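You operate a simulated robot arm through the tools that you are given. There is no shell and no other tool. Be economical: measure what you need, move in short steps, check, and stop when the job is done.

The job below is to be done with a simulated robot arm. You get a single attempt, and the scene is never put back.

JOB
Take the high teal wheel and leave it on the teal print plate. Then put the low white wheel on the back shelf of the test bench. Then take the white-over-teal wheel and put it on top of the low purple wheel. Then close the left cupboard door. Then put the yellow-over-purple wheel on the grey side table. Then fetch the pack from the white top of the long green cabinet and set it on the top of the stack of green spools. Then fetch the canister from the bench top beside the tester and set it on top of the low teal wheel. Then take the purple chip and put it on the back shelf of the test bench. Do these in the order given. Set down upright: low white wheel, canister.

The check looks at the end state, three seconds after you hand in, the way a careful person would. Anything else that was tipped, shoved, dropped, spilled or broken makes it a failure.

ROBOT AND FRAMES
A 7-joint arm with a vacuum gripper on a trunk, on a base that drives. Base frame: it is fixed to the floor where the robot stands at the start and does not move with it; the origin is under the middle of the robot, x ahead of it, y to its left, z up. Readings come in mm, rad, newtons and seconds.
With the tool pointing down near the work surface it reaches from about 160 to 840 mm from the robot's upright axis, wherever it stands. Its first joint turns from -2.897 to 2.897 rad. Places, roughly: back shelf of the test bench (17x22 cm) [-1820, -2640, 1040]; canister (6x6x6 cm) [1000, -4100, 800]; grey side table [-2000, 2400, 800]; high teal wheel [500, 0, 750]; left cupboard door [-1600, 3100, 400]; low purple wheel [500, 750, 750]; low teal wheel [500, 500, 750]; low white wheel [500, 250, 750]; pack [1000, 4250, 750]; print plate (12x17x2 cm) [-1900, 600, 800]; purple chip [-1500, -4250, 750]; top of the stack of green spools (12x12 cm) [4440, 1540, 880]; white-over-teal wheel (9x9x7 cm) [500, 700, 800]; yellow-over-purple wheel (11x11x7 cm) [-1900, 1300, 800]. Payload 1.88 kg.
Tool frame: the origin (TCP) lies in the middle of the cups' lips, and z points out of the cups. The gripper has 1 cup of 32 mm across, covering 32 by 32 mm (tool x, y); the bellows give 14 mm. With the vacuum on, a cup seals on a smooth face that it is pressed against (1 to 4 N); it does not hold porous or soft things. The pull reaches 41 N.
Orientation is told as [roll, pitch, yaw] about the base's x, y, z axes, in that order, counted from this pose: with the cups facing straight down, the tool's x points along the base's -x, its y along +y and its z along -z.

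CONTROLS
- The arm moves only by the tool servo_tool. Its argument "commands" is a list of rows, each a list of 6 numbers: the shift along the base's x, y, z in mm, then the turn, a rotation vector about the base's x, y, z in rad. In form: [[dx, dy, dz, rx, ry, rz], ...]. A call has 1 to 12 rows; each row shifts and turns the commanded pose from where the row before left it. "vac" is the vacuum: 1 switches it on, 0 off, set as the call begins (left out, the last holds). Rows are played at 5 a second. More than 50 mm and 0.15 rad between two rows, or a gripper value outside its range, and nothing of the call is played. A pose out of reach is approached as far as the arm can. The call stops where the force on the tool passes 40 N (or 10 N more than at its start, if that is more) or the arm is blocked; 0.2 s more then pass. The pull builds up within a second once a cup has sealed. Time passes only in rows, and 0.2 s behind the last, so rows that do not move give it time. It gives the time, the measured TCP pose, the force on the tool (base axes) and the pull of the vacuum at its end, in the units of the frame above (readings bear some noise), with the torque about the TCP (base axes, N m) and any sound that the robot's microphone picked up.
- Cameras (640 x 400 px; columns grow to the right, rows downward): "scene" is now at [-1.3, 198.8, 1551.1]; the picture's right is [0.52, -0.86, 0.00], its down [-0.73, -0.44, -0.53] and it looks along [0.45, 0.27, -0.85] (base axes); focal length 273 px, centre (320, 200). "wrist" rides on the gripper at [82, 14, -216] in the tool frame; the picture's right is [-0.17, 0.99, 0.00], its down [-0.91, -0.15, -0.37] and it looks along [-0.37, -0.06, 0.93] (tool axes); focal length 243 px, centre (320, 200). There is no depth. A picture from a camera that has moved, and an enlarged one, comes with that camera's place and axes in the base frame and with its lens.
- capture(camera): a new picture of that camera. No time passes.
- move_column(by): slides the trunk up (or, below 0, down) by that many mm; the arm and the scene camera ride with it, the base frame stays. It gives what a move gives, with no picture.
- roll_base(legs): drives the robot by 1 to 6 legs, each [ahead, left, turn to the left] in mm, mm and rad, along the robot's own axes; the way and the turn of a leg run together, so that a leg with both is an arc; at most 1500 mm and 3.142 rad a leg. The arm and the cameras ride along, it lands a little off, and it stops where it bumps. It gives what a move gives.
- turn_head(pan, tilt): turns the head with the scene camera to pan (to the left, within 2.705 rad either way) and tilt (down, from -0.506 to 1.204), counted from straight ahead of the robot. It gives what a move gives.
- zoom(camera, box): a new picture of the part [left, top, right, bottom] of that camera's present view, enlarged. No time passes.
- close_job(): hands the job in; it is judged then, once.

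Go step by step. Nothing tells you exact positions but the pictures and the camera data: compare them with the known pose of the tool, close in by small moves and look again before you grip or let go. The budget is 217 turns and 198 pictures, counting those below and the enlarged ones. Unless the task says otherwise, let go and move clear before handing in.

The tools are called after "Call:" by a JSON object that holds its "name" and its "arguments". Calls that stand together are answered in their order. servo_tool: Moves the arm, as the interface text tells. Its arguments: {"type":"object","properties":{"commands":{"type":"array","items":{"type":"array","items":{"type":"number"}}},"vac":{"type":"number"}},"required":["commands"]} The other tools are called the same way: move_column (by) slides the trunk up or down; roll_base (legs) drives the base; turn_head (pan, tilt) turns the head that bears the scene camera; capture (camera) takes a picture; zoom (camera, box) takes an enlarged picture of a part of a camera's view; close_job () hands the job in.

At the start:

```text
time_s: 0.0
ee_pos: [251.4, 406.4, 1131.2]
ee_rot: [-0.001, 0.0, -0.001]
contact_force: [0.0, -0.9, 0.3]
torque: [0.0, 0.0, -0.03]
pull: 0.0
trunk travel left (down, up): [-525.0, 65.0]
robot x, y, heading: [0.4, 0.2, -0.002]
head pan, tilt: [0.541, 1.012]
```

scene: 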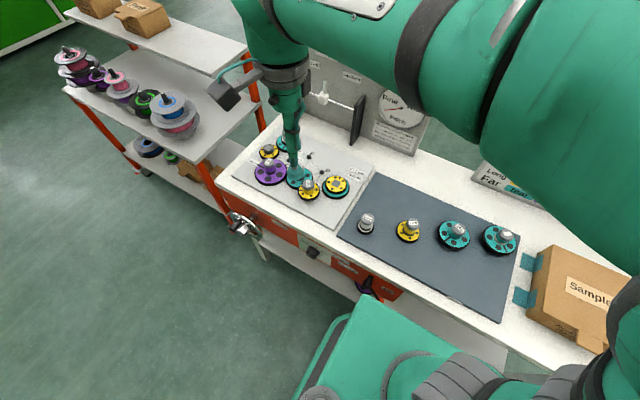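
wrist: 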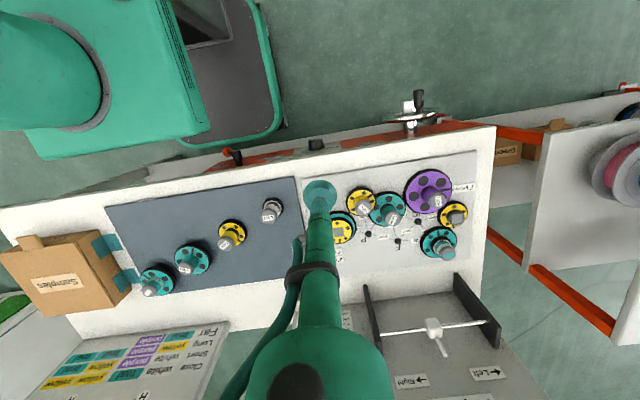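

I see a bench with several wheels, a tester and signs. I'll zoom in on the wheels and signs first.

Call:
{"name": "zoom", "arguments": {"camera": "wrist", "box": [100, 160, 500, 310]}}

Call:
{"name": "zoom", "arguments": {"camera": "wrist", "box": [320, 160, 500, 270]}}

Call:
{"name": "zoom", "arguments": {"camera": "scene", "box": [220, 100, 540, 300]}}

Call:
{"name": "zoom", "arguments": {"camera": "wrist", "box": [0, 300, 260, 400]}}

```text
1.60 times, centred on (300, 235) of wrist
camera zoom: at [169.0, 420.3, 1347.8], right [0.17, 0.99, 0.0], down [0.91, -0.15, 0.37], along [0.37, -0.06, -0.93], focal length 388 px, centre (352, 144)
```

zoom: 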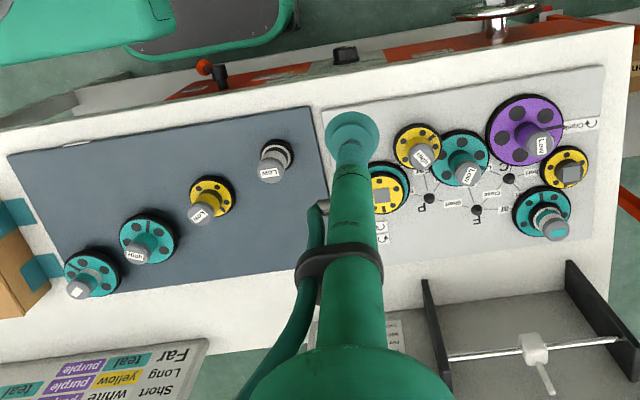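

```text
3.56 times, centred on (410, 215) of wrist
camera zoom: at [169.0, 420.3, 1347.8], right [0.17, 0.99, 0.0], down [0.91, -0.15, 0.37], along [0.37, -0.06, -0.93], focal length 863 px, centre (0, 147)
```

zoom: 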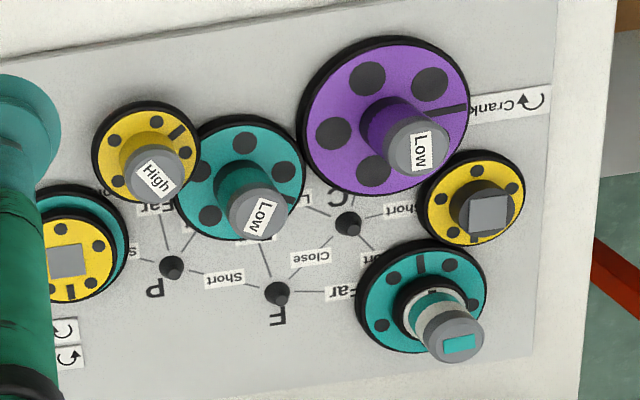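

```text
2.00 times, centred on (380, 200) of scene
camera zoom: at [-1.3, 198.8, 1551.1], right [0.52, -0.86, 0.0], down [-0.73, -0.44, -0.53], along [0.45, 0.27, -0.85], focal length 546 px, centre (200, 200)
```

zoom: 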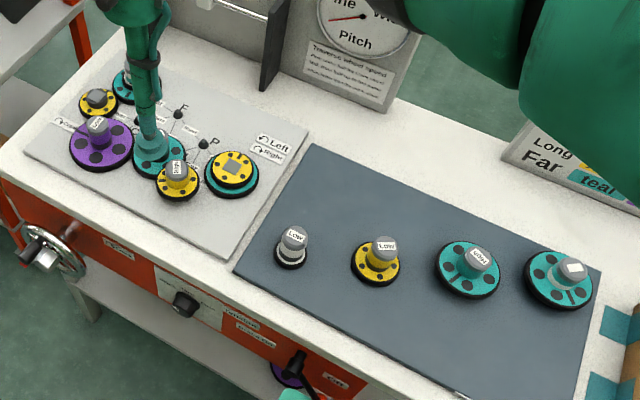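

```text
2.46 times, centred on (130, 350) of wrist
camera zoom: at [169.0, 420.3, 1347.8], right [0.17, 0.99, 0.0], down [0.91, -0.15, 0.37], along [0.37, -0.06, -0.93], focal length 597 px, centre (788, -169)
```

zoom: 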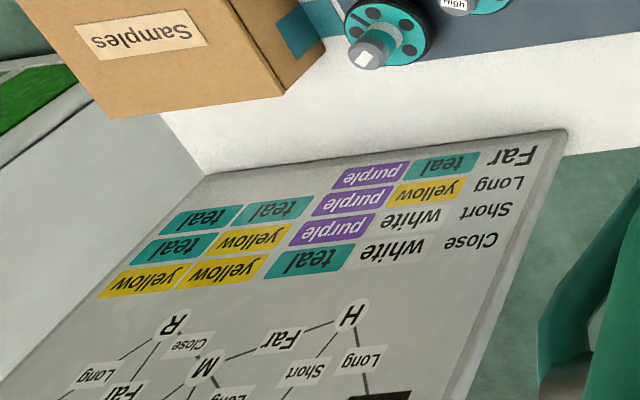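

The "High" teal wheel's knob lies near (515, -6), and the low white wheel near (407, 253). I move the tool above the high teal wheel and look again.

Call:
{"name": "servo_tool", "arguments": {"commands": [[26, -41, -10, 0, 0, 0], [26, -41, -10, 0, 0, 0], [26, -41, -10, 0, 0, 0], [26, -41, -10, 0, 0, 0], [26, -41, -10, 0, 0, 0], [26, -41, -10, 0, 0, 0], [26, -41, -10, 0, 0, 0], [26, -41, -10, 0, 0, 0], [26, -41, -15, 0, 0, 0], [26, -41, -15, 0, 0, 0], [0, 0, -20, 0, 0, 0], [0, 0, 0, 0, 0, 0]]}}

Call:
{"name": "capture", "arguments": {"camera": "wrist"}}

Call:
{"name": "capture", "arguments": {"camera": "scene"}}

```text
refused: row 9 steps farther than a row can; nothing moved
```

```text
191 pictures are left
camera wrist: at [169.0, 420.3, 1347.8], right [0.17, 0.99, 0.0], down [0.91, -0.15, 0.37], along [0.37, -0.06, -0.93], focal length 243 px, centre (320, 200)
```

wrist: 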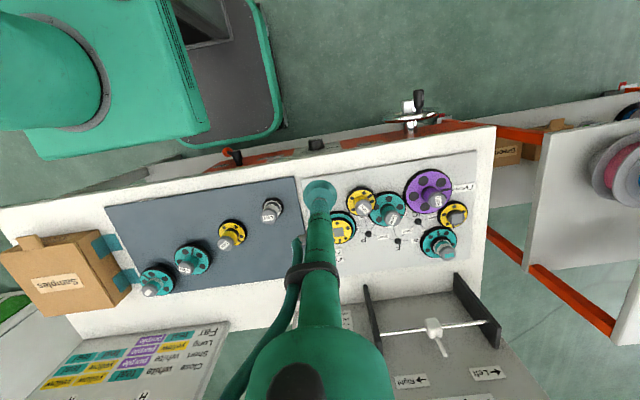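

```text
190 pictures are left
camera scene: at [-1.3, 198.8, 1551.1], right [0.52, -0.86, 0.0], down [-0.73, -0.44, -0.53], along [0.45, 0.27, -0.85], focal length 273 px, centre (320, 200)
```

scene: 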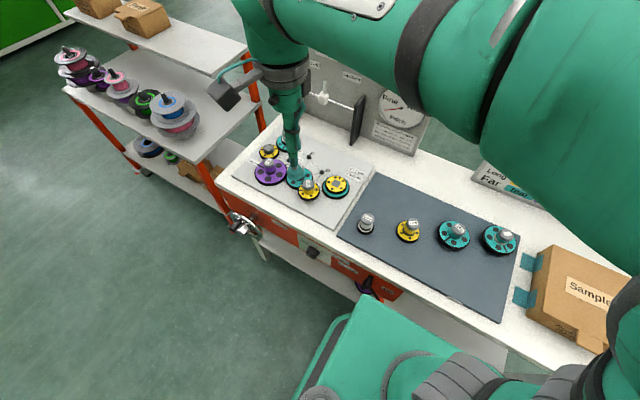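

One row was too long, so I repeat the move with shorter steps.

Call:
{"name": "servo_tool", "arguments": {"commands": [[26, -41, -10, 0, 0, 0], [26, -41, -10, 0, 0, 0], [26, -41, -10, 0, 0, 0], [26, -41, -10, 0, 0, 0], [26, -41, -10, 0, 0, 0], [26, -41, -10, 0, 0, 0], [26, -41, -10, 0, 0, 0], [26, -41, -10, 0, 0, 0], [26, -41, -10, 0, 0, 0], [26, -41, -10, 0, 0, 0], [0, 0, -30, 0, 0, 0], [0, 0, 0, 0, 0, 0]]}}

Call:
{"name": "capture", "arguments": {"camera": "wrist"}}

Call:
{"name": "turn_head", "arguments": {"pan": 0.0, "tilt": 0.9}}

Call:
{"name": "capture", "arguments": {"camera": "scene"}}

```text
time_s: 2.6
ee_pos: [509.1, -2.0, 999.2]
ee_rot: [0.001, 0.0, 0.0]
contact_force: [0.7, 0.4, -0.4]
torque: [-0.02, 0.0, 0.01]
pull: 0.0
trunk travel left (down, up): [-525.0, 65.0]
robot x, y, heading: [5.4, -2.1, -0.002]
head pan, tilt: [0.541, 1.012]
```

```text
189 pictures are left
camera wrist: at [427.8, 12.0, 1216.3], right [0.17, 0.99, 0.0], down [0.91, -0.15, 0.37], along [0.37, -0.06, -0.93], focal length 243 px, centre (320, 200)
```

wrist: 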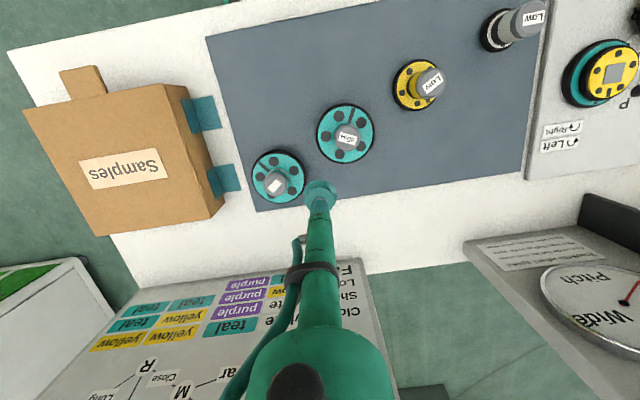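

```text
time_s: 3.6
ee_pos: [509.6, -1.0, 1000.2]
ee_rot: [0.0, 0.0, 0.0]
contact_force: [-0.4, 0.5, 0.4]
torque: [0.02, -0.02, -0.01]
pull: 0.1
trunk travel left (down, up): [-525.0, 65.0]
robot x, y, heading: [-0.3, -3.4, 0.003]
head pan, tilt: [0.0, 0.901]
```

```text
188 pictures are left
camera scene: at [15.1, 163.3, 1559.1], right [0.0, -1.0, 0.0], down [-0.78, 0.0, -0.62], along [0.62, 0.0, -0.78], focal length 273 px, centre (320, 200)
```

scene: 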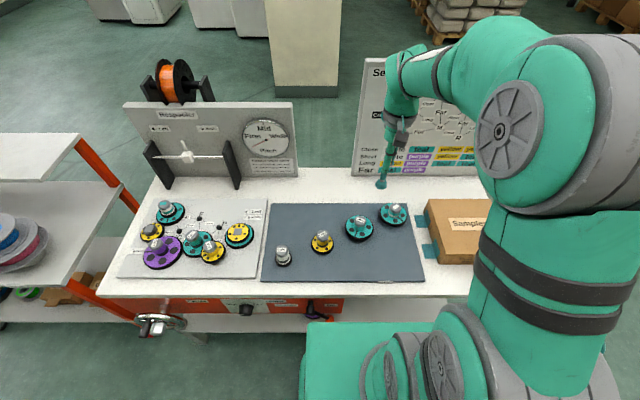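

Triangulated, the high teal knob top is near (477, 41, 868). I move above it and close in.

Call:
{"name": "servo_tool", "arguments": {"commands": [[-16, 21, -20, 0, 0, 0], [-16, 21, -20, 0, 0, 0], [0, 0, -20, 0, 0, 0], [0, 0, -10, 0, 0, 0], [0, 0, 0, 0, 0, 0]]}}

Call:
{"name": "capture", "arguments": {"camera": "wrist"}}

Call:
{"name": "zoom", "arguments": {"camera": "scene", "box": [240, 140, 440, 280]}}

```text
time_s: 4.8
ee_pos: [477.3, 38.7, 930.4]
ee_rot: [-0.002, 0.0, 0.0]
contact_force: [-0.2, -0.3, 0.8]
torque: [0.01, 0.05, -0.01]
pull: 0.1
trunk travel left (down, up): [-525.0, 65.0]
robot x, y, heading: [0.9, 0.1, 0.001]
head pan, tilt: [0.0, 0.901]
```

```text
187 pictures are left
camera wrist: at [395.1, 52.6, 1146.7], right [0.17, 0.99, 0.0], down [0.91, -0.15, 0.37], along [0.37, -0.06, -0.93], focal length 243 px, centre (320, 200)
```

wrist: 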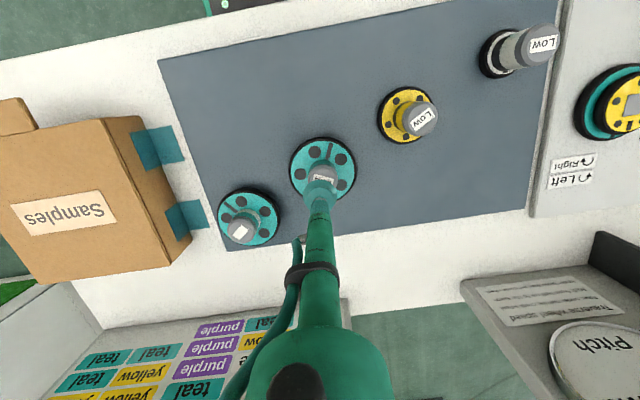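

```text
2.86 times, centred on (340, 210) of scene
camera zoom: at [15.1, 163.2, 1559.1], right [0.0, -1.0, 0.0], down [-0.78, 0.0, -0.62], along [0.62, 0.0, -0.78], focal length 781 px, centre (263, 171)
```

zoom: 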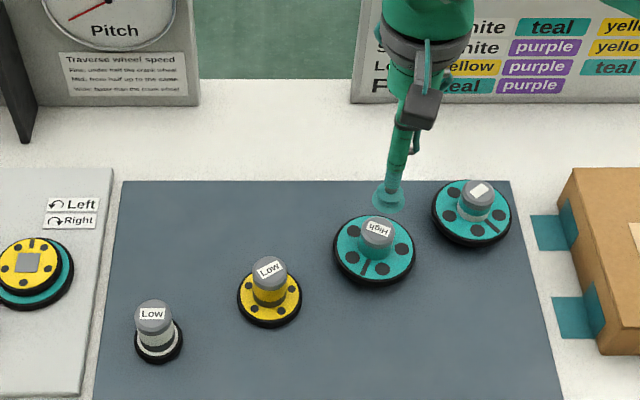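

The knob is a bit behind the tool point; I zoom in to refine its centre.

Call:
{"name": "zoom", "arguments": {"camera": "wrist", "box": [270, 130, 370, 210]}}

Call:
{"name": "zoom", "arguments": {"camera": "scene", "box": [330, 190, 390, 250]}}

```text
5.00 times, centred on (320, 170) of wrist
camera zoom: at [395.1, 52.6, 1146.7], right [0.17, 0.99, 0.0], down [0.91, -0.15, 0.37], along [0.37, -0.06, -0.93], focal length 1213 px, centre (320, 350)
```

zoom: 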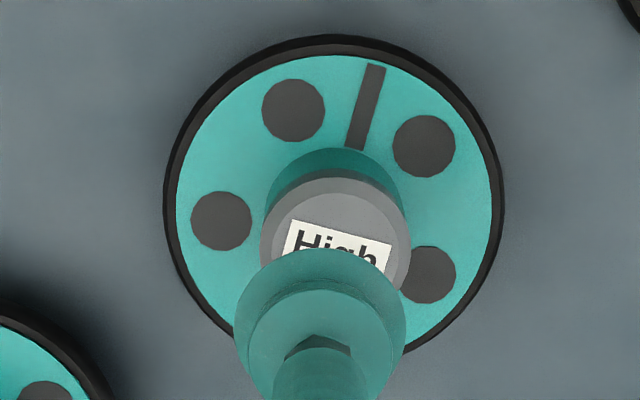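

```text
6.67 times, centred on (360, 220) of scene
camera zoom: at [15.1, 163.2, 1559.1], right [0.0, -1.0, 0.0], down [-0.78, 0.0, -0.62], along [0.62, 0.0, -0.78], focal length 1821 px, centre (53, 67)
```

zoom: 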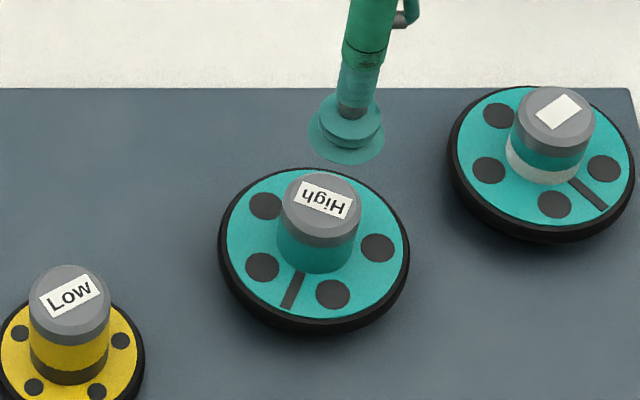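

I estimate the knob at about (480, 42) with top 868–885. I go down a little and look again.

Call:
{"name": "servo_tool", "arguments": {"commands": [[2, 3, -15, 0, 0, 0], [0, 0, -10, 0, 0, 0], [0, 0, 0, 0, 0, 0]]}}

Call:
{"name": "zoom", "arguments": {"camera": "wrist", "box": [270, 150, 370, 230]}}

Call:
{"name": "zoom", "arguments": {"camera": "scene", "box": [330, 190, 390, 250]}}

```text
time_s: 5.6
ee_pos: [480.1, 41.2, 905.7]
ee_rot: [0.0, 0.0, 0.0]
contact_force: [0.4, -0.4, 0.3]
torque: [0.0, 0.01, 0.03]
pull: 0.1
trunk travel left (down, up): [-525.0, 65.0]
robot x, y, heading: [-1.9, -0.3, 0.001]
head pan, tilt: [0.0, 0.901]
```

```text
5.00 times, centred on (320, 190) of wrist
camera zoom: at [397.8, 55.4, 1122.4], right [0.17, 0.99, 0.0], down [0.91, -0.15, 0.37], along [0.37, -0.06, -0.93], focal length 1213 px, centre (320, 250)
```

zoom: 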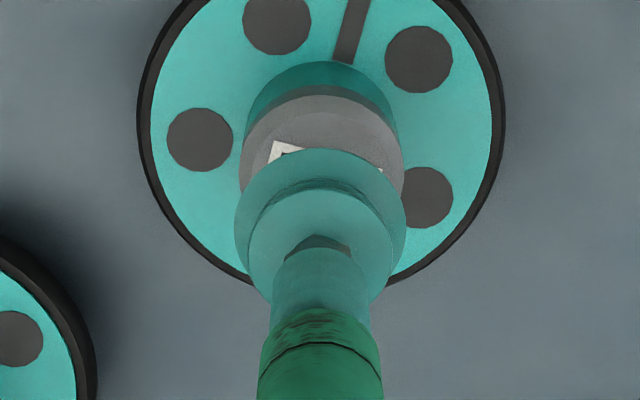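

```text
6.67 times, centred on (360, 220) of scene
camera zoom: at [15.2, 163.3, 1559.1], right [0.0, -1.0, 0.0], down [-0.78, 0.0, -0.62], along [0.62, 0.0, -0.78], focal length 1821 px, centre (53, 67)
```

zoom: 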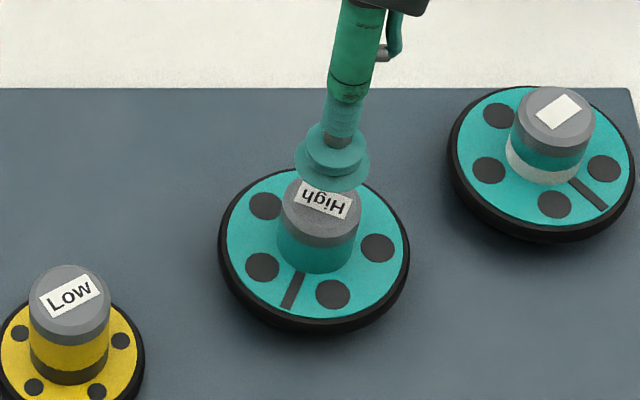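

The knob top works out about 24 mm below the cup and 3 mm back. I go down with the vacuum on, in small steps.

Call:
{"name": "servo_tool", "arguments": {"commands": [[-3, 1, 0, 0, 0, 0], [0, 0, -15, 0, 0, 0], [0, 0, -4, 0, 0, 0], [0, 0, -3, 0, 0, 0], [0, 0, -2, 0, 0, 0], [0, 0, 0, 0, 0, 0]], "vac": 1}}

Call:
{"name": "zoom", "arguments": {"camera": "scene", "box": [330, 190, 390, 250]}}

Call:
{"name": "zoom", "arguments": {"camera": "wrist", "box": [270, 150, 370, 230]}}

```text
time_s: 7.0
ee_pos: [478.5, 43.3, 881.5]
ee_rot: [0.0, 0.001, 0.001]
contact_force: [0.3, -0.4, -0.9]
torque: [0.0, -0.01, 0.0]
pull: 0.1
trunk travel left (down, up): [-525.0, 65.0]
robot x, y, heading: [3.2, -1.6, 0.001]
head pan, tilt: [0.0, 0.901]
```

```text
6.67 times, centred on (360, 220) of scene
camera zoom: at [15.1, 163.3, 1559.1], right [0.0, -1.0, 0.0], down [-0.78, 0.0, -0.62], along [0.62, 0.0, -0.78], focal length 1821 px, centre (53, 67)
```

zoom: 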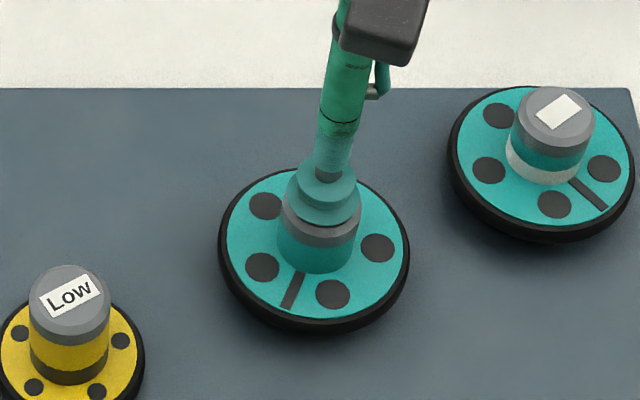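

```text
5.00 times, centred on (320, 190) of wrist
camera zoom: at [396.5, 56.8, 1098.5], right [0.17, 0.99, 0.0], down [0.91, -0.15, 0.37], along [0.37, -0.06, -0.93], focal length 1213 px, centre (320, 250)
```

zoom: 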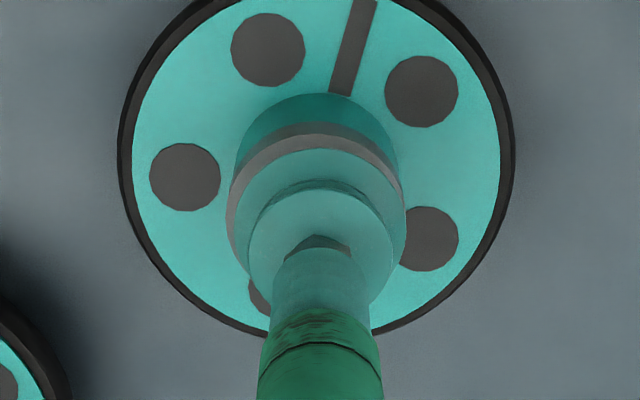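

The cup is almost on the knob, about centred. I continue down in small steps until it presses lightly.

Call:
{"name": "servo_tool", "arguments": {"commands": [[-1, -1, -2, 0, 0, 0], [0, 0, -2, 0, 0, 0], [0, 0, 0, 0, 0, 0]]}}

```text
time_s: 7.8
ee_pos: [476.9, 41.9, 877.3]
ee_rot: [-0.001, 0.0, 0.002]
contact_force: [0.4, 0.3, 0.1]
torque: [-0.01, -0.01, 0.04]
pull: 40.6
trunk travel left (down, up): [-525.0, 65.0]
robot x, y, heading: [-3.4, -4.2, 0.004]
head pan, tilt: [0.0, 0.901]
```

The cup has sealed. I lift the wheel clear.

Call:
{"name": "servo_tool", "arguments": {"commands": [[0, 0, 10, 0, 0, 0], [0, 0, 25, 0, 0, 0], [0, 0, 40, 0, 0, 0], [0, 0, 40, 0, 0, 0], [0, 0, 40, 0, 0, 0], [0, 0, 0, 0, 0, 0]]}}

Call:
{"name": "capture", "arguments": {"camera": "scene"}}

Call:
{"name": "capture", "arguments": {"camera": "wrist"}}

```text
time_s: 9.2
ee_pos: [476.3, 42.2, 1032.1]
ee_rot: [0.0, 0.0, 0.002]
contact_force: [0.4, 0.2, -1.3]
torque: [-0.01, -0.05, -0.02]
pull: 40.2
trunk travel left (down, up): [-525.0, 65.0]
robot x, y, heading: [1.1, 2.9, -0.0]
head pan, tilt: [0.0, 0.901]
```

```text
179 pictures are left
camera scene: at [14.9, 163.3, 1559.1], right [0.0, -1.0, 0.0], down [-0.78, 0.0, -0.62], along [0.62, 0.0, -0.78], focal length 273 px, centre (320, 200)
```

scene: 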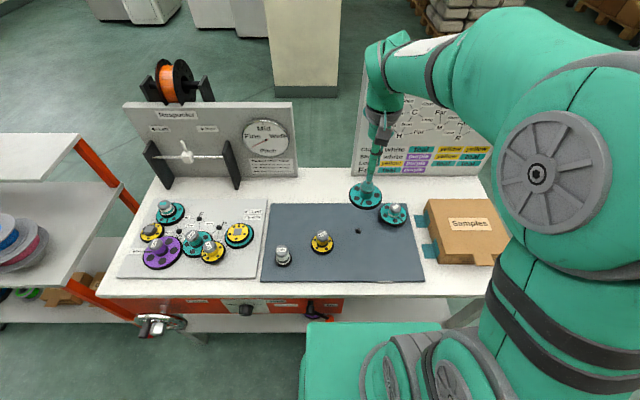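

```text
178 pictures are left
camera wrist: at [393.6, 56.3, 1249.1], right [0.17, 0.99, 0.0], down [0.91, -0.15, 0.37], along [0.37, -0.06, -0.93], focal length 243 px, centre (320, 200)
```

wrist: 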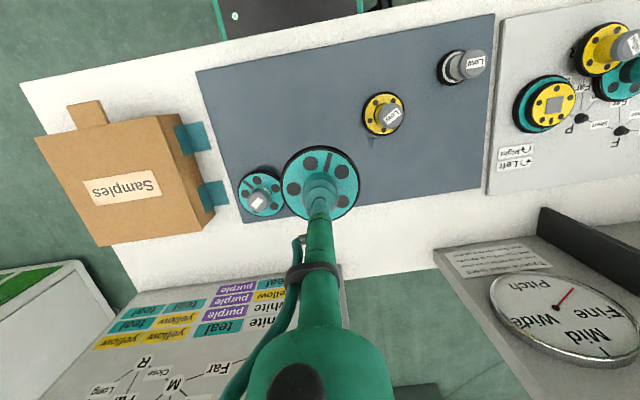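

The wheel is held, and a peg or hole mark is left below. I now look around behind for a route to the print plate.

Call:
{"name": "turn_head", "arguments": {"pan": 2.6, "tilt": 0.35}}

Call:
{"name": "capture", "arguments": {"camera": "scene"}}

Call:
{"name": "turn_head", "arguments": {"pan": 1.5, "tilt": 0.35}}

Call:
{"name": "capture", "arguments": {"camera": "scene"}}

Call:
{"name": "turn_head", "arguments": {"pan": -2.4, "tilt": 0.35}}

Call:
{"name": "capture", "arguments": {"camera": "scene"}}

Call:
{"name": "turn_head", "arguments": {"pan": -1.3, "tilt": 0.35}}

Call:
{"name": "capture", "arguments": {"camera": "scene"}}

```text
time_s: 11.5
ee_pos: [475.8, 42.9, 1032.5]
ee_rot: [-0.001, 0.001, 0.002]
contact_force: [0.3, 0.1, -1.9]
torque: [0.01, -0.03, 0.0]
pull: 40.3
trunk travel left (down, up): [-525.0, 65.0]
robot x, y, heading: [-5.6, 0.3, 0.003]
head pan, tilt: [2.601, 0.351]
```

```text
177 pictures are left
camera scene: at [-140.2, 211.2, 1606.7], right [0.52, 0.86, 0.0], down [0.29, -0.18, -0.94], along [-0.8, 0.48, -0.34], focal length 273 px, centre (320, 200)
```

scene: 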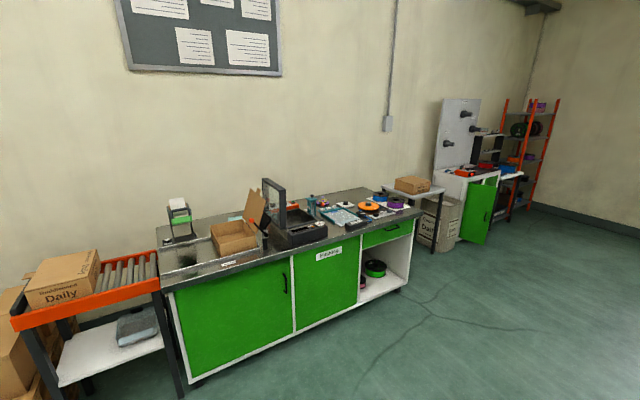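

```text
time_s: 12.8
ee_pos: [475.2, 42.6, 1031.9]
ee_rot: [0.0, 0.002, 0.0]
contact_force: [-0.6, -1.1, -1.4]
torque: [-0.01, -0.02, 0.0]
pull: 41.2
trunk travel left (down, up): [-525.0, 65.0]
robot x, y, heading: [-3.8, -3.5, 0.003]
head pan, tilt: [1.499, 0.351]
```

```text
176 pictures are left
camera scene: at [-53.9, 256.1, 1606.7], right [1.0, -0.07, 0.0], down [-0.02, -0.34, -0.94], along [0.07, 0.94, -0.34], focal length 273 px, centre (320, 200)
```

scene: 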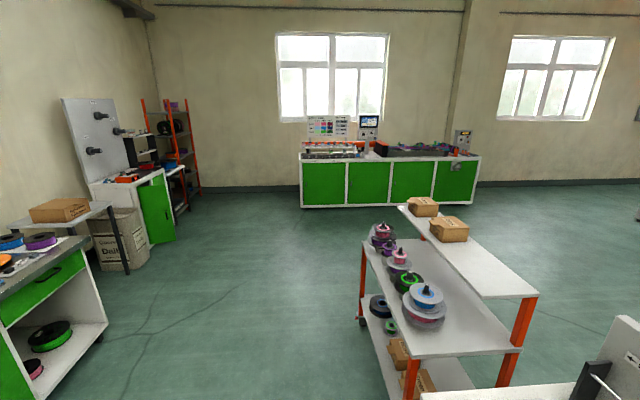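

```text
time_s: 16.0
ee_pos: [474.7, 41.8, 1031.1]
ee_rot: [0.0, 0.0, 0.001]
contact_force: [0.0, 0.5, -1.3]
torque: [0.0, 0.0, 0.0]
pull: 40.8
trunk travel left (down, up): [-525.0, 65.0]
robot x, y, heading: [-3.7, -0.5, -0.0]
head pan, tilt: [-2.4, 0.351]
```

```text
175 pictures are left
camera scene: at [-129.1, 100.3, 1606.7], right [-0.68, 0.74, 0.0], down [0.25, 0.23, -0.94], along [-0.69, -0.63, -0.34], focal length 273 px, centre (320, 200)
```

scene: 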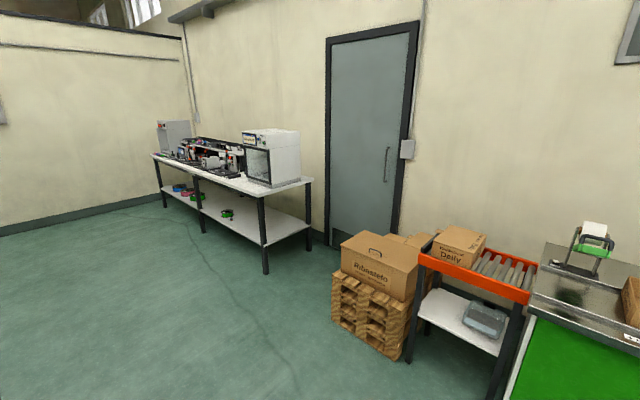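

```text
time_s: 17.4
ee_pos: [476.2, 42.3, 1031.7]
ee_rot: [-0.002, 0.001, 0.001]
contact_force: [-1.0, -0.4, -1.4]
torque: [-0.01, -0.02, 0.0]
pull: 41.0
trunk travel left (down, up): [-525.0, 65.0]
robot x, y, heading: [-0.5, -2.8, -0.001]
head pan, tilt: [-1.3, 0.351]
```

```text
174 pictures are left
camera scene: at [-35.6, 73.5, 1606.7], right [-0.96, -0.27, 0.0], down [-0.09, 0.33, -0.94], along [0.25, -0.91, -0.34], focal length 273 px, centre (320, 200)
```

scene: 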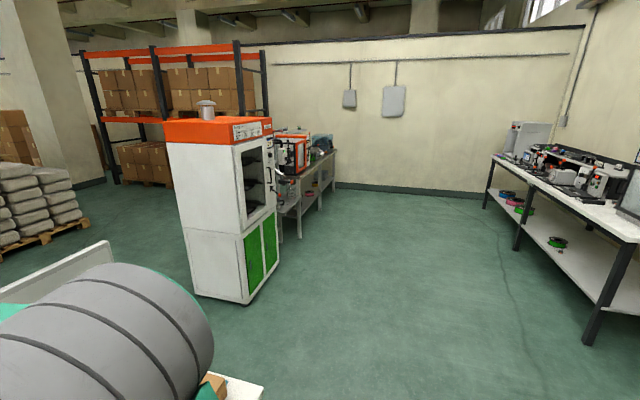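

I see the green printing cabinet behind with printer and wheels, the small grey table with a box, and the open-door cupboard. I zoom into these before driving.

Call:
{"name": "turn_head", "arguments": {"pan": 2.65, "tilt": 0.35}}

Call:
{"name": "zoom", "arguments": {"camera": "scene", "box": [140, 160, 300, 290]}}

Call:
{"name": "zoom", "arguments": {"camera": "scene", "box": [270, 160, 470, 260]}}

Call:
{"name": "zoom", "arguments": {"camera": "scene", "box": [400, 90, 600, 260]}}

```text
time_s: 20.6
ee_pos: [475.4, 42.9, 1032.2]
ee_rot: [0.0, 0.0, 0.001]
contact_force: [-0.3, -0.3, -2.1]
torque: [-0.01, 0.0, 0.0]
pull: 40.8
trunk travel left (down, up): [-525.0, 65.0]
robot x, y, heading: [1.6, -2.6, -0.001]
head pan, tilt: [2.649, 0.351]
```

```text
3.08 times, centred on (220, 225) of scene
camera zoom: at [-142.5, 207.3, 1606.7], right [0.47, 0.88, 0.0], down [0.3, -0.16, -0.94], along [-0.83, 0.44, -0.34], focal length 841 px, centre (628, 123)
```

zoom: 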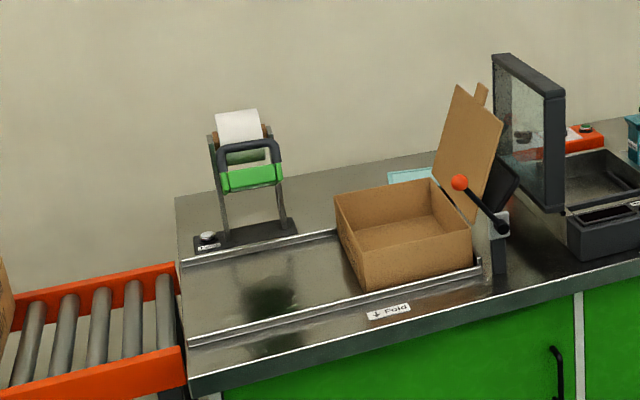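

```text
3.20 times, centred on (370, 210) of scene
camera zoom: at [-142.5, 207.3, 1606.7], right [0.47, 0.88, 0.0], down [0.3, -0.16, -0.94], along [-0.83, 0.44, -0.34], focal length 874 px, centre (160, 168)
```

zoom: 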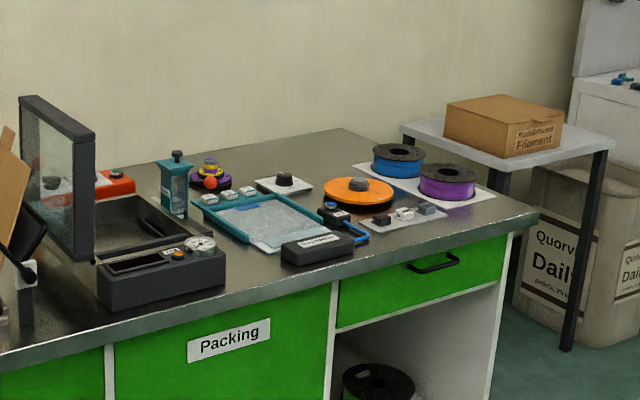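

```text
2.35 times, centred on (500, 175) of scene
camera zoom: at [-142.5, 207.3, 1606.7], right [0.47, 0.88, 0.0], down [0.3, -0.16, -0.94], along [-0.83, 0.44, -0.34], focal length 643 px, centre (-104, 259)
```

zoom: 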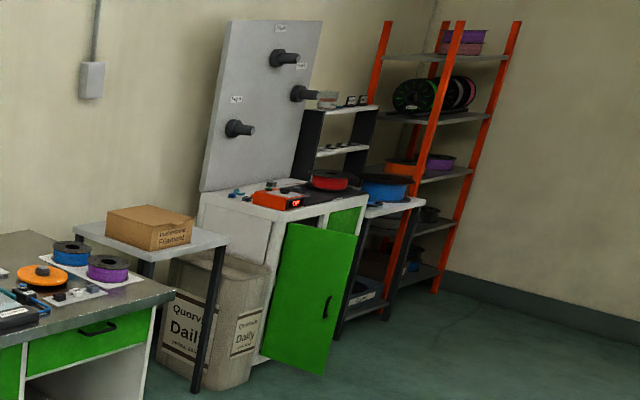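

The teal print plate is near (-1994, 609) and the yellow-over-purple wheel near (-1900, 1280); the cabinet's front edge is at x ≈ -1400. I look down at my own base to learn its footprint.

Call:
{"name": "turn_head", "arguments": {"pan": -0.3, "tilt": 1.2}}

Call:
{"name": "capture", "arguments": {"camera": "scene"}}

Call:
{"name": "turn_head", "arguments": {"pan": -2.2, "tilt": 1.2}}

Call:
{"name": "capture", "arguments": {"camera": "scene"}}

Call:
{"name": "turn_head", "arguments": {"pan": 2.0, "tilt": 1.2}}

Call:
{"name": "capture", "arguments": {"camera": "scene"}}

```text
time_s: 23.1
ee_pos: [474.8, 42.7, 1032.7]
ee_rot: [0.0, -0.001, -0.001]
contact_force: [-0.4, -0.5, -0.9]
torque: [-0.01, 0.0, 0.05]
pull: 40.9
trunk travel left (down, up): [-525.0, 65.0]
robot x, y, heading: [5.6, -3.4, 0.003]
head pan, tilt: [-0.3, 1.201]
```

```text
170 pictures are left
camera scene: at [-7.0, 146.7, 1539.3], right [-0.3, -0.96, 0.0], down [-0.89, 0.28, -0.36], along [0.35, -0.11, -0.93], focal length 273 px, centre (320, 200)
```

scene: 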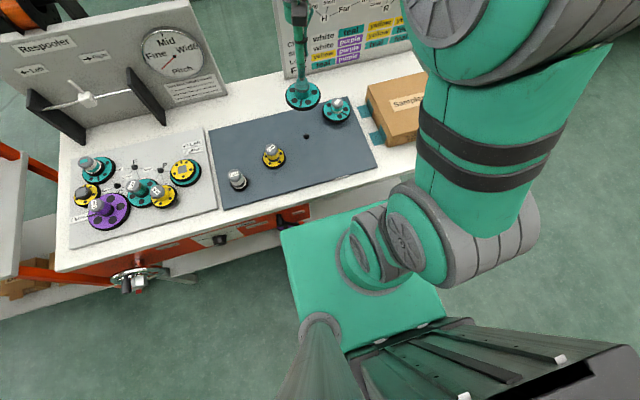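

```text
time_s: 25.0
ee_pos: [475.3, 42.9, 1031.6]
ee_rot: [0.001, 0.0, 0.001]
contact_force: [-0.4, -0.5, -1.1]
torque: [0.0, 0.01, 0.04]
pull: 40.6
trunk travel left (down, up): [-525.0, 65.0]
robot x, y, heading: [-1.6, 2.9, -0.001]
head pan, tilt: [-2.201, 1.201]
```

```text
169 pictures are left
camera scene: at [-93.4, 118.1, 1539.3], right [-0.81, 0.59, 0.0], down [0.55, 0.75, -0.36], along [-0.21, -0.29, -0.93], focal length 273 px, centre (320, 200)
```

scene: 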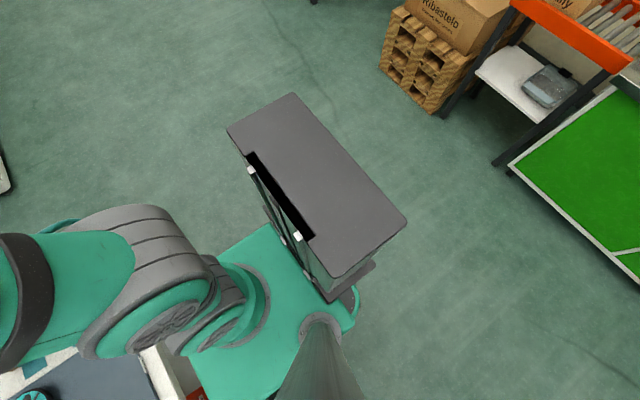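

```text
time_s: 28.4
ee_pos: [474.6, 42.1, 1031.0]
ee_rot: [-0.001, -0.001, -0.001]
contact_force: [1.5, -0.4, -0.6]
torque: [0.0, -0.01, 0.03]
pull: 41.0
trunk travel left (down, up): [-525.0, 65.0]
robot x, y, heading: [-3.1, -0.8, 0.001]
head pan, tilt: [2.0, 1.201]
```

```text
168 pictures are left
camera scene: at [-83.7, 214.1, 1539.3], right [0.91, 0.42, 0.0], down [0.39, -0.85, -0.36], along [-0.15, 0.33, -0.93], focal length 273 px, centre (320, 200)
```

scene: 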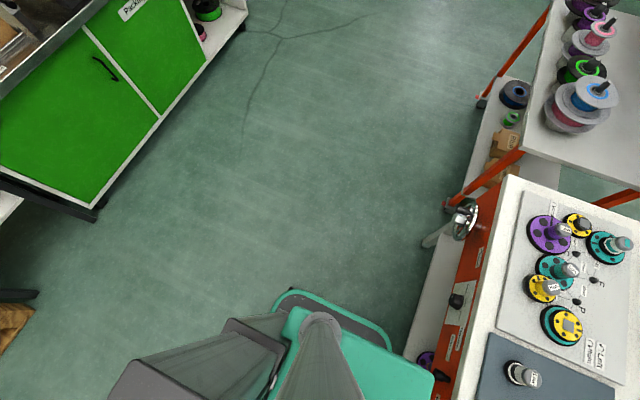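

The chassis is roughly ±285 mm long and ±220 mm wide, so I will work at the cabinet sideways, with my right side to it. I drive back, turn right and move toward the print plate, stopping short to check.

Call:
{"name": "roll_base", "arguments": {"legs": [[-600, 0, 0], [0, 0, -1.571], [-600, 0, 0], [0, -350, 0]]}}

Call:
{"name": "turn_head", "arguments": {"pan": -1.571, "tilt": 0.75}}

Call:
{"name": "capture", "arguments": {"camera": "scene"}}

Call:
{"name": "turn_head", "arguments": {"pan": -1.571, "tilt": 1.2}}

Call:
{"name": "capture", "arguments": {"camera": "scene"}}

```text
time_s: 40.5
ee_pos: [-905.9, 122.7, 1032.1]
ee_rot: [0.0, -0.002, -1.546]
contact_force: [0.1, -0.5, -1.1]
torque: [-0.04, 0.02, 0.01]
pull: 40.9
trunk travel left (down, up): [-525.0, 65.0]
robot x, y, heading: [-962.5, 596.1, -1.544]
head pan, tilt: [2.0, 1.201]
```

```text
time_s: 43.5
ee_pos: [-907.4, 122.1, 1031.6]
ee_rot: [0.0, 0.0, -1.546]
contact_force: [-0.4, 0.0, -1.1]
torque: [-0.03, -0.04, 0.01]
pull: 40.7
trunk travel left (down, up): [-525.0, 65.0]
robot x, y, heading: [-964.8, 597.1, -1.543]
head pan, tilt: [-1.571, 0.75]
```

```text
167 pictures are left
camera scene: at [-881.8, 659.0, 1571.0], right [-0.03, 1.0, 0.0], down [0.68, 0.02, -0.73], along [-0.73, -0.02, -0.68], focal length 273 px, centre (320, 200)
```

scene: 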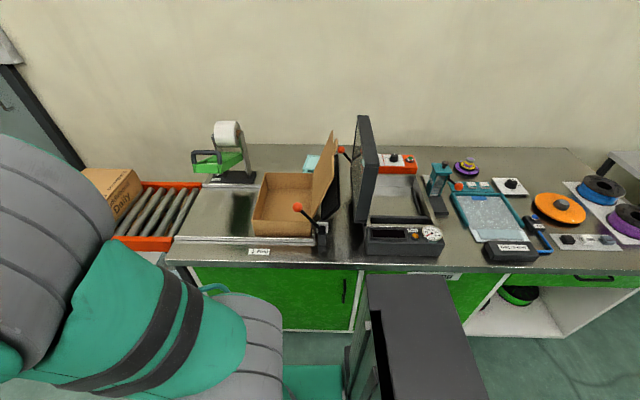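

```text
time_s: 44.4
ee_pos: [-906.4, 123.1, 1032.0]
ee_rot: [-0.001, 0.0, -1.546]
contact_force: [0.2, -1.1, -1.3]
torque: [-0.04, 0.03, -0.01]
pull: 40.9
trunk travel left (down, up): [-525.0, 65.0]
robot x, y, heading: [-961.9, 594.8, -1.549]
head pan, tilt: [-1.571, 1.201]
```

```text
166 pictures are left
camera scene: at [-854.9, 659.7, 1539.4], right [-0.03, 1.0, 0.0], down [0.93, 0.02, -0.36], along [-0.36, -0.01, -0.93], focal length 273 px, centre (320, 200)
```

scene: 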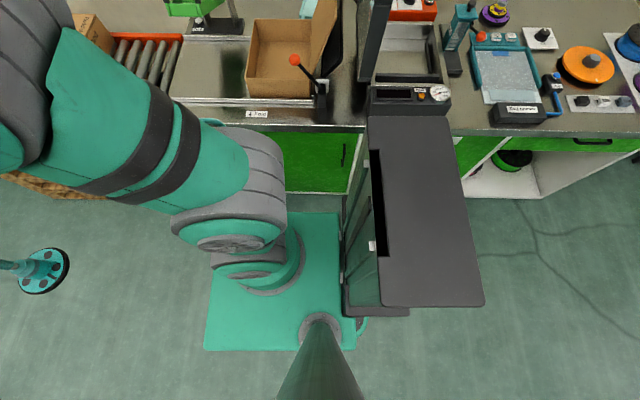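

The plate shows at about (-1965, 590), between the box's lid and the tall glass flap; the arm's axis sits about 150 mm ahead and 100 mm right of the robot centre. I edge in closer to the cabinet.

Call:
{"name": "roll_base", "arguments": {"legs": [[-120, 0, -0.026], [0, -150, 0]]}}

Call:
{"name": "capture", "arguments": {"camera": "scene"}}

```text
time_s: 46.5
ee_pos: [-1068.1, 241.1, 1033.2]
ee_rot: [-0.001, 0.0, -1.573]
contact_force: [0.1, 0.4, -1.3]
torque: [-0.05, 0.0, 0.04]
pull: 41.0
trunk travel left (down, up): [-525.0, 65.0]
robot x, y, heading: [-1106.2, 716.8, -1.573]
head pan, tilt: [-1.571, 1.201]
```

```text
165 pictures are left
camera scene: at [-1001.6, 776.5, 1539.3], right [0.0, 1.0, 0.0], down [0.93, 0.0, -0.36], along [-0.36, 0.0, -0.93], focal length 273 px, centre (320, 200)
```

scene: 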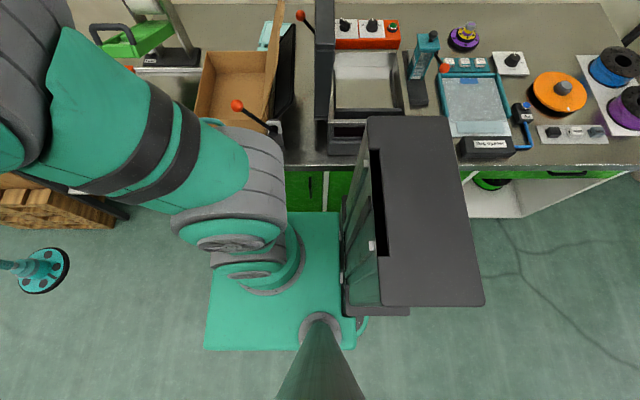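

I'm close enough. I raise the tool and swing the arm clockwise around to face the cabinet, holding the wheel high.

Call:
{"name": "servo_tool", "arguments": {"commands": [[0, 0, 40, 0, 0, 0], [0, 0, 40, 0, 0, 0], [0, 0, 40, 0, 0, 0], [-36, -20, 0, 0, 0, -0.092], [-41, -10, 0, 0, 0, -0.092], [-41, -5, 0, 0, 0, -0.092], [-42, 0, 0, 0, 0, -0.092], [-41, 5, 0, 0, 0, -0.092], [-41, 10, 0, 0, 0, -0.092], [-39, 14, 0, 0, 0, -0.092], [-38, 19, 0, 0, 0, -0.092], [-34, 23, 0, 0, 0, -0.092]]}}

Call:
{"name": "servo_tool", "arguments": {"commands": [[-32, 27, 0, 0, 0, -0.092], [-28, 30, 0, 0, 0, -0.092], [-25, 34, 0, 0, 0, -0.092], [-21, 36, 0, 0, 0, -0.092], [-16, 38, 0, 0, 0, -0.092], [-12, 40, 0, 0, 0, -0.092], [-7, 41, 0, 0, 0, -0.092], [-3, 42, 0, 0, 0, -0.1], [0, 0, 0, 0, 0, 0]]}}

Call:
{"name": "turn_head", "arguments": {"pan": -1.571, "tilt": 0.8}}

Call:
{"name": "capture", "arguments": {"camera": "scene"}}

Call:
{"name": "capture", "arguments": {"camera": "wrist"}}

```text
time_s: 49.1
ee_pos: [-1420.5, 278.1, 1150.8]
ee_rot: [0.001, -0.001, -2.401]
contact_force: [0.2, -0.7, -1.0]
torque: [0.02, 0.06, 0.0]
pull: 40.7
trunk travel left (down, up): [-525.0, 65.0]
robot x, y, heading: [-1109.6, 718.0, -1.574]
head pan, tilt: [-1.571, 1.201]
```

```text
time_s: 51.1
ee_pos: [-1564.1, 567.1, 1148.3]
ee_rot: [-0.001, 0.001, 3.138]
contact_force: [-0.1, 0.1, -1.4]
torque: [-0.04, 0.04, 0.02]
pull: 40.6
trunk travel left (down, up): [-525.0, 65.0]
robot x, y, heading: [-1106.9, 715.6, -1.575]
head pan, tilt: [-1.571, 1.201]
```

```text
time_s: 52.0
ee_pos: [-1564.2, 567.0, 1149.1]
ee_rot: [-0.001, 0.0, 3.138]
contact_force: [-1.0, 0.3, -0.5]
torque: [-0.01, 0.04, 0.03]
pull: 40.6
trunk travel left (down, up): [-525.0, 65.0]
robot x, y, heading: [-1109.1, 718.2, -1.571]
head pan, tilt: [-1.571, 0.799]
```

```text
164 pictures are left
camera scene: at [-1026.2, 776.5, 1567.0], right [0.0, 1.0, 0.0], down [0.72, 0.0, -0.7], along [-0.7, 0.0, -0.72], focal length 273 px, centre (320, 200)
```

scene: 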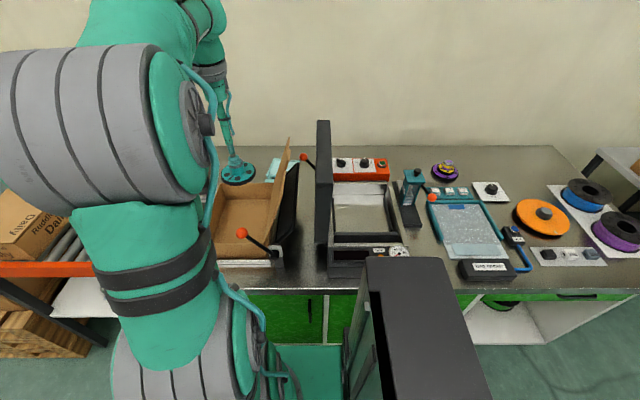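

```text
163 pictures are left
camera wrist: at [-1482.3, 553.4, 1365.2], right [-0.17, -0.99, 0.0], down [-0.91, 0.16, 0.37], along [-0.37, 0.06, -0.93], focal length 243 px, centre (320, 200)
```

wrist: 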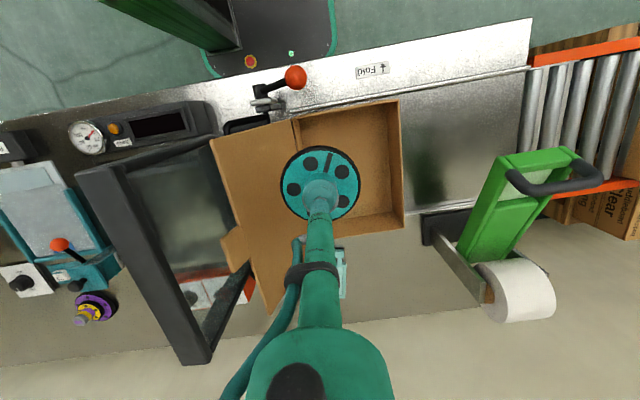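

The plate is beneath the forearm in the wrist view. I reach out further at the same height and look again.

Call:
{"name": "servo_tool", "arguments": {"commands": [[-45, 0, 0, 0, 0, 0], [-45, 0, 0, 0, 0, 0], [-45, 0, 0, 0, 0, 0], [-45, 0, 0, 0, 0, 0], [-45, 0, 0, 0, 0, 0], [-45, 0, 0, 0, 0, 0], [0, 0, 0, 0, 0, 0]]}}

Call:
{"name": "capture", "arguments": {"camera": "scene"}}

Call:
{"name": "capture", "arguments": {"camera": "wrist"}}

```text
time_s: 53.6
ee_pos: [-1793.4, 566.0, 1147.5]
ee_rot: [0.0, -0.002, 3.139]
contact_force: [-0.2, 0.2, -0.7]
torque: [-0.01, 0.0, -0.01]
pull: 0.1
out of reach, approached as far as the arm can: row 6
trunk travel left (down, up): [-525.0, 65.0]
robot x, y, heading: [-1108.3, 719.1, -1.571]
head pan, tilt: [-1.571, 0.799]
```

```text
162 pictures are left
camera scene: at [-1025.4, 776.7, 1567.2], right [0.0, 1.0, 0.0], down [0.72, 0.0, -0.7], along [-0.7, 0.0, -0.72], focal length 273 px, centre (320, 200)
```

scene: 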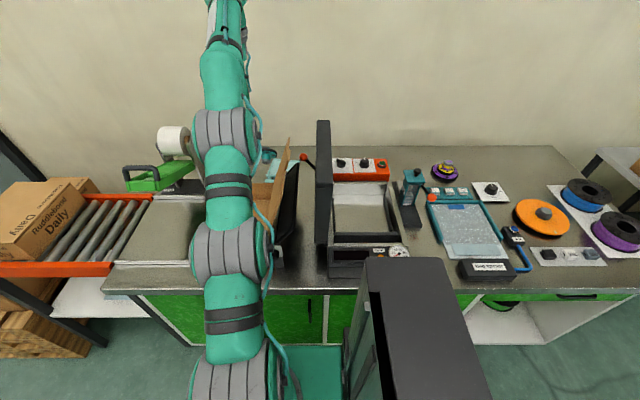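

```text
161 pictures are left
camera wrist: at [-1710.4, 551.7, 1363.5], right [-0.17, -0.99, 0.0], down [-0.91, 0.16, 0.38], along [-0.37, 0.06, -0.93], focal length 243 px, centre (320, 200)
```

wrist: 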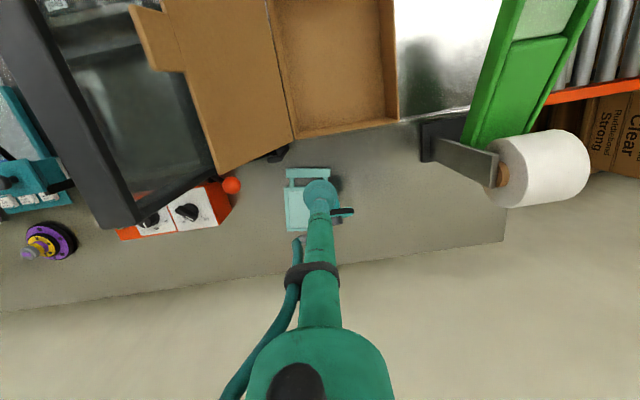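

The vacuum is lost — the wheel has come off. I must find where it fell.

Call:
{"name": "zoom", "arguments": {"camera": "wrist", "box": [240, 120, 440, 270]}}

Call:
{"name": "zoom", "arguments": {"camera": "scene", "box": [180, 110, 340, 220]}}

```text
2.67 times, centred on (340, 195) of wrist
camera zoom: at [-1710.4, 551.7, 1363.5], right [-0.17, -0.99, 0.0], down [-0.91, 0.16, 0.38], along [-0.37, 0.06, -0.93], focal length 647 px, centre (267, 213)
```

zoom: 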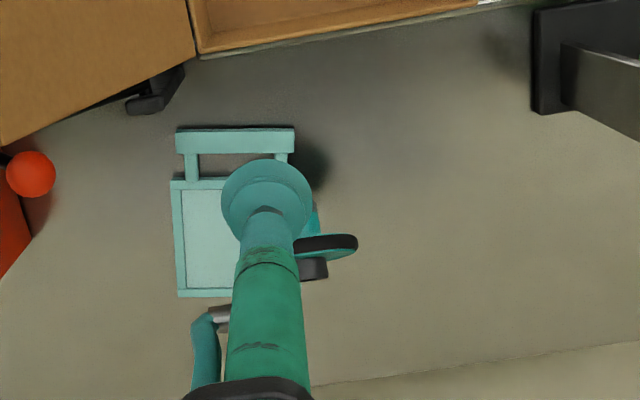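

```text
3.64 times, centred on (260, 165) of scene
camera zoom: at [-1025.4, 776.7, 1567.2], right [0.0, 1.0, 0.0], down [0.72, 0.0, -0.7], along [-0.7, 0.0, -0.72], focal length 994 px, centre (538, 327)
```

zoom: 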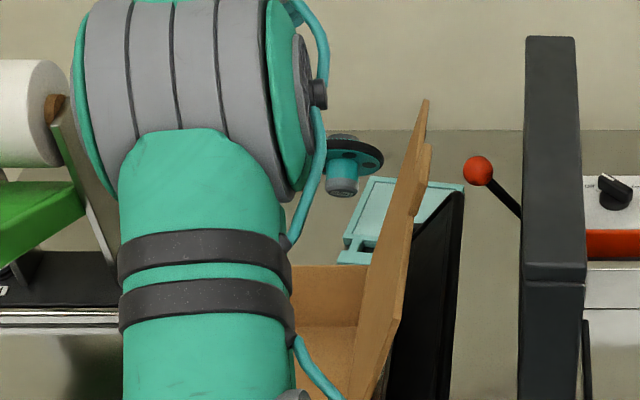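

The wheel appears to be caught mid-fall. I let time pass with a small retreat, then look.

Call:
{"name": "servo_tool", "arguments": {"commands": [[20, 0, 0, 0, 0, 0], [20, 0, 0, 0, 0, 0], [0, 0, 0, 0, 0, 0], [0, 0, 0, 0, 0, 0], [0, 0, 0, 0, 0, 0]], "vac": 0}}

Call:
{"name": "capture", "arguments": {"camera": "wrist"}}

Call:
{"name": "zoom", "arguments": {"camera": "scene", "box": [180, 110, 340, 220]}}

```text
time_s: 54.8
ee_pos: [-1753.2, 565.6, 1145.9]
ee_rot: [-0.001, 0.0, 3.137]
contact_force: [0.6, 1.1, 0.5]
torque: [-0.05, 0.0, 0.02]
pull: 0.0
trunk travel left (down, up): [-525.0, 65.0]
robot x, y, heading: [-1111.9, 715.1, -1.572]
head pan, tilt: [-1.571, 0.799]
```

```text
158 pictures are left
camera wrist: at [-1670.5, 551.5, 1362.2], right [-0.17, -0.99, 0.0], down [-0.91, 0.16, 0.37], along [-0.37, 0.06, -0.93], focal length 243 px, centre (320, 200)
```

wrist: 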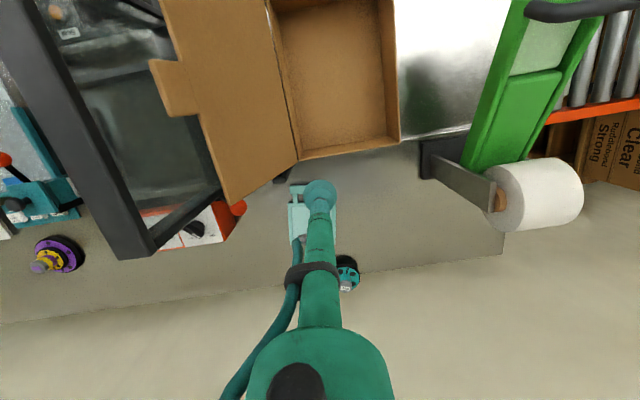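

```text
3.64 times, centred on (260, 165) of scene
camera zoom: at [-1026.4, 776.5, 1567.0], right [0.0, 1.0, 0.0], down [0.72, 0.0, -0.7], along [-0.7, 0.0, -0.72], focal length 994 px, centre (538, 327)
```

zoom: 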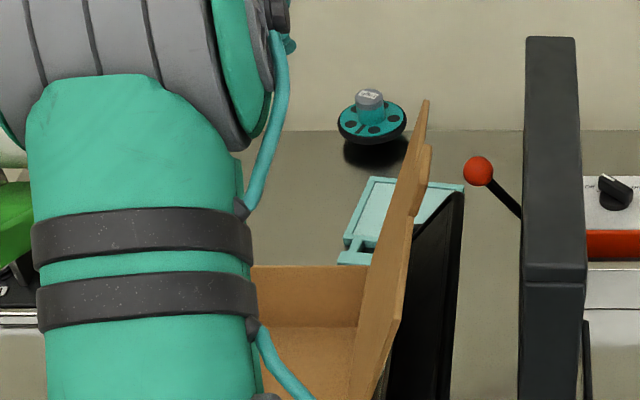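

The wheel is upright, apparently still settling near the back of the counter. I wait and look again.

Call:
{"name": "servo_tool", "arguments": {"commands": [[0, 0, 0, 0, 0, 0], [0, 0, 0, 0, 0, 0], [0, 0, 0, 0, 0, 0], [0, 0, 0, 0, 0, 0], [0, 0, 0, 0, 0, 0], [0, 0, 0, 0, 0, 0]]}}

Call:
{"name": "capture", "arguments": {"camera": "wrist"}}

Call:
{"name": "zoom", "arguments": {"camera": "scene", "box": [180, 110, 340, 220]}}

```text
time_s: 56.2
ee_pos: [-1753.0, 564.6, 1145.6]
ee_rot: [0.001, 0.0, 3.137]
contact_force: [0.1, -0.5, -0.2]
torque: [0.01, -0.04, -0.02]
pull: 0.0
trunk travel left (down, up): [-525.0, 65.0]
robot x, y, heading: [-1109.6, 717.1, -1.573]
head pan, tilt: [-1.571, 0.799]
```

```text
156 pictures are left
camera wrist: at [-1670.6, 551.5, 1362.3], right [-0.17, -0.99, 0.0], down [-0.91, 0.16, 0.37], along [-0.37, 0.06, -0.93], focal length 243 px, centre (320, 200)
```

wrist: 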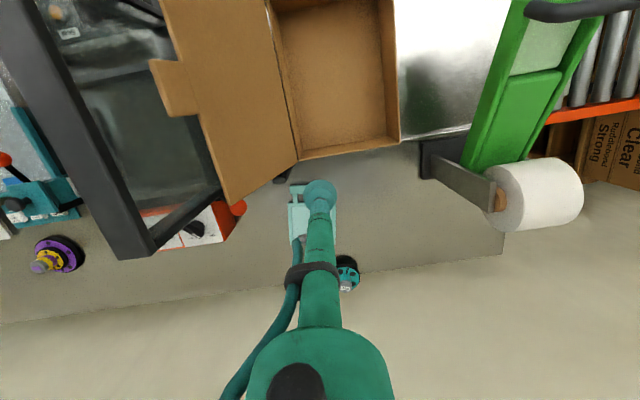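

```text
3.64 times, centred on (260, 165) of scene
camera zoom: at [-1026.4, 776.5, 1567.0], right [0.0, 1.0, 0.0], down [0.72, 0.0, -0.7], along [-0.7, 0.0, -0.72], focal length 994 px, centre (538, 327)
```

zoom: 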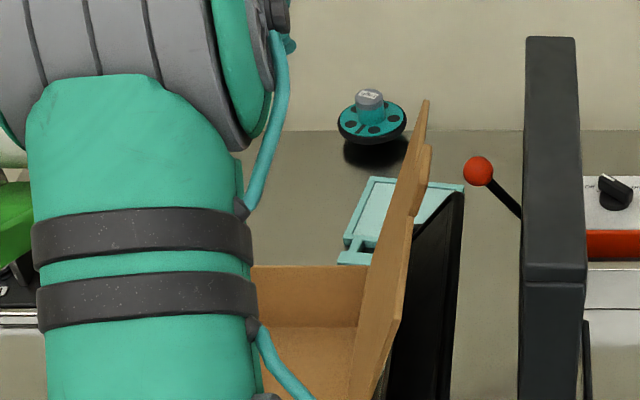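

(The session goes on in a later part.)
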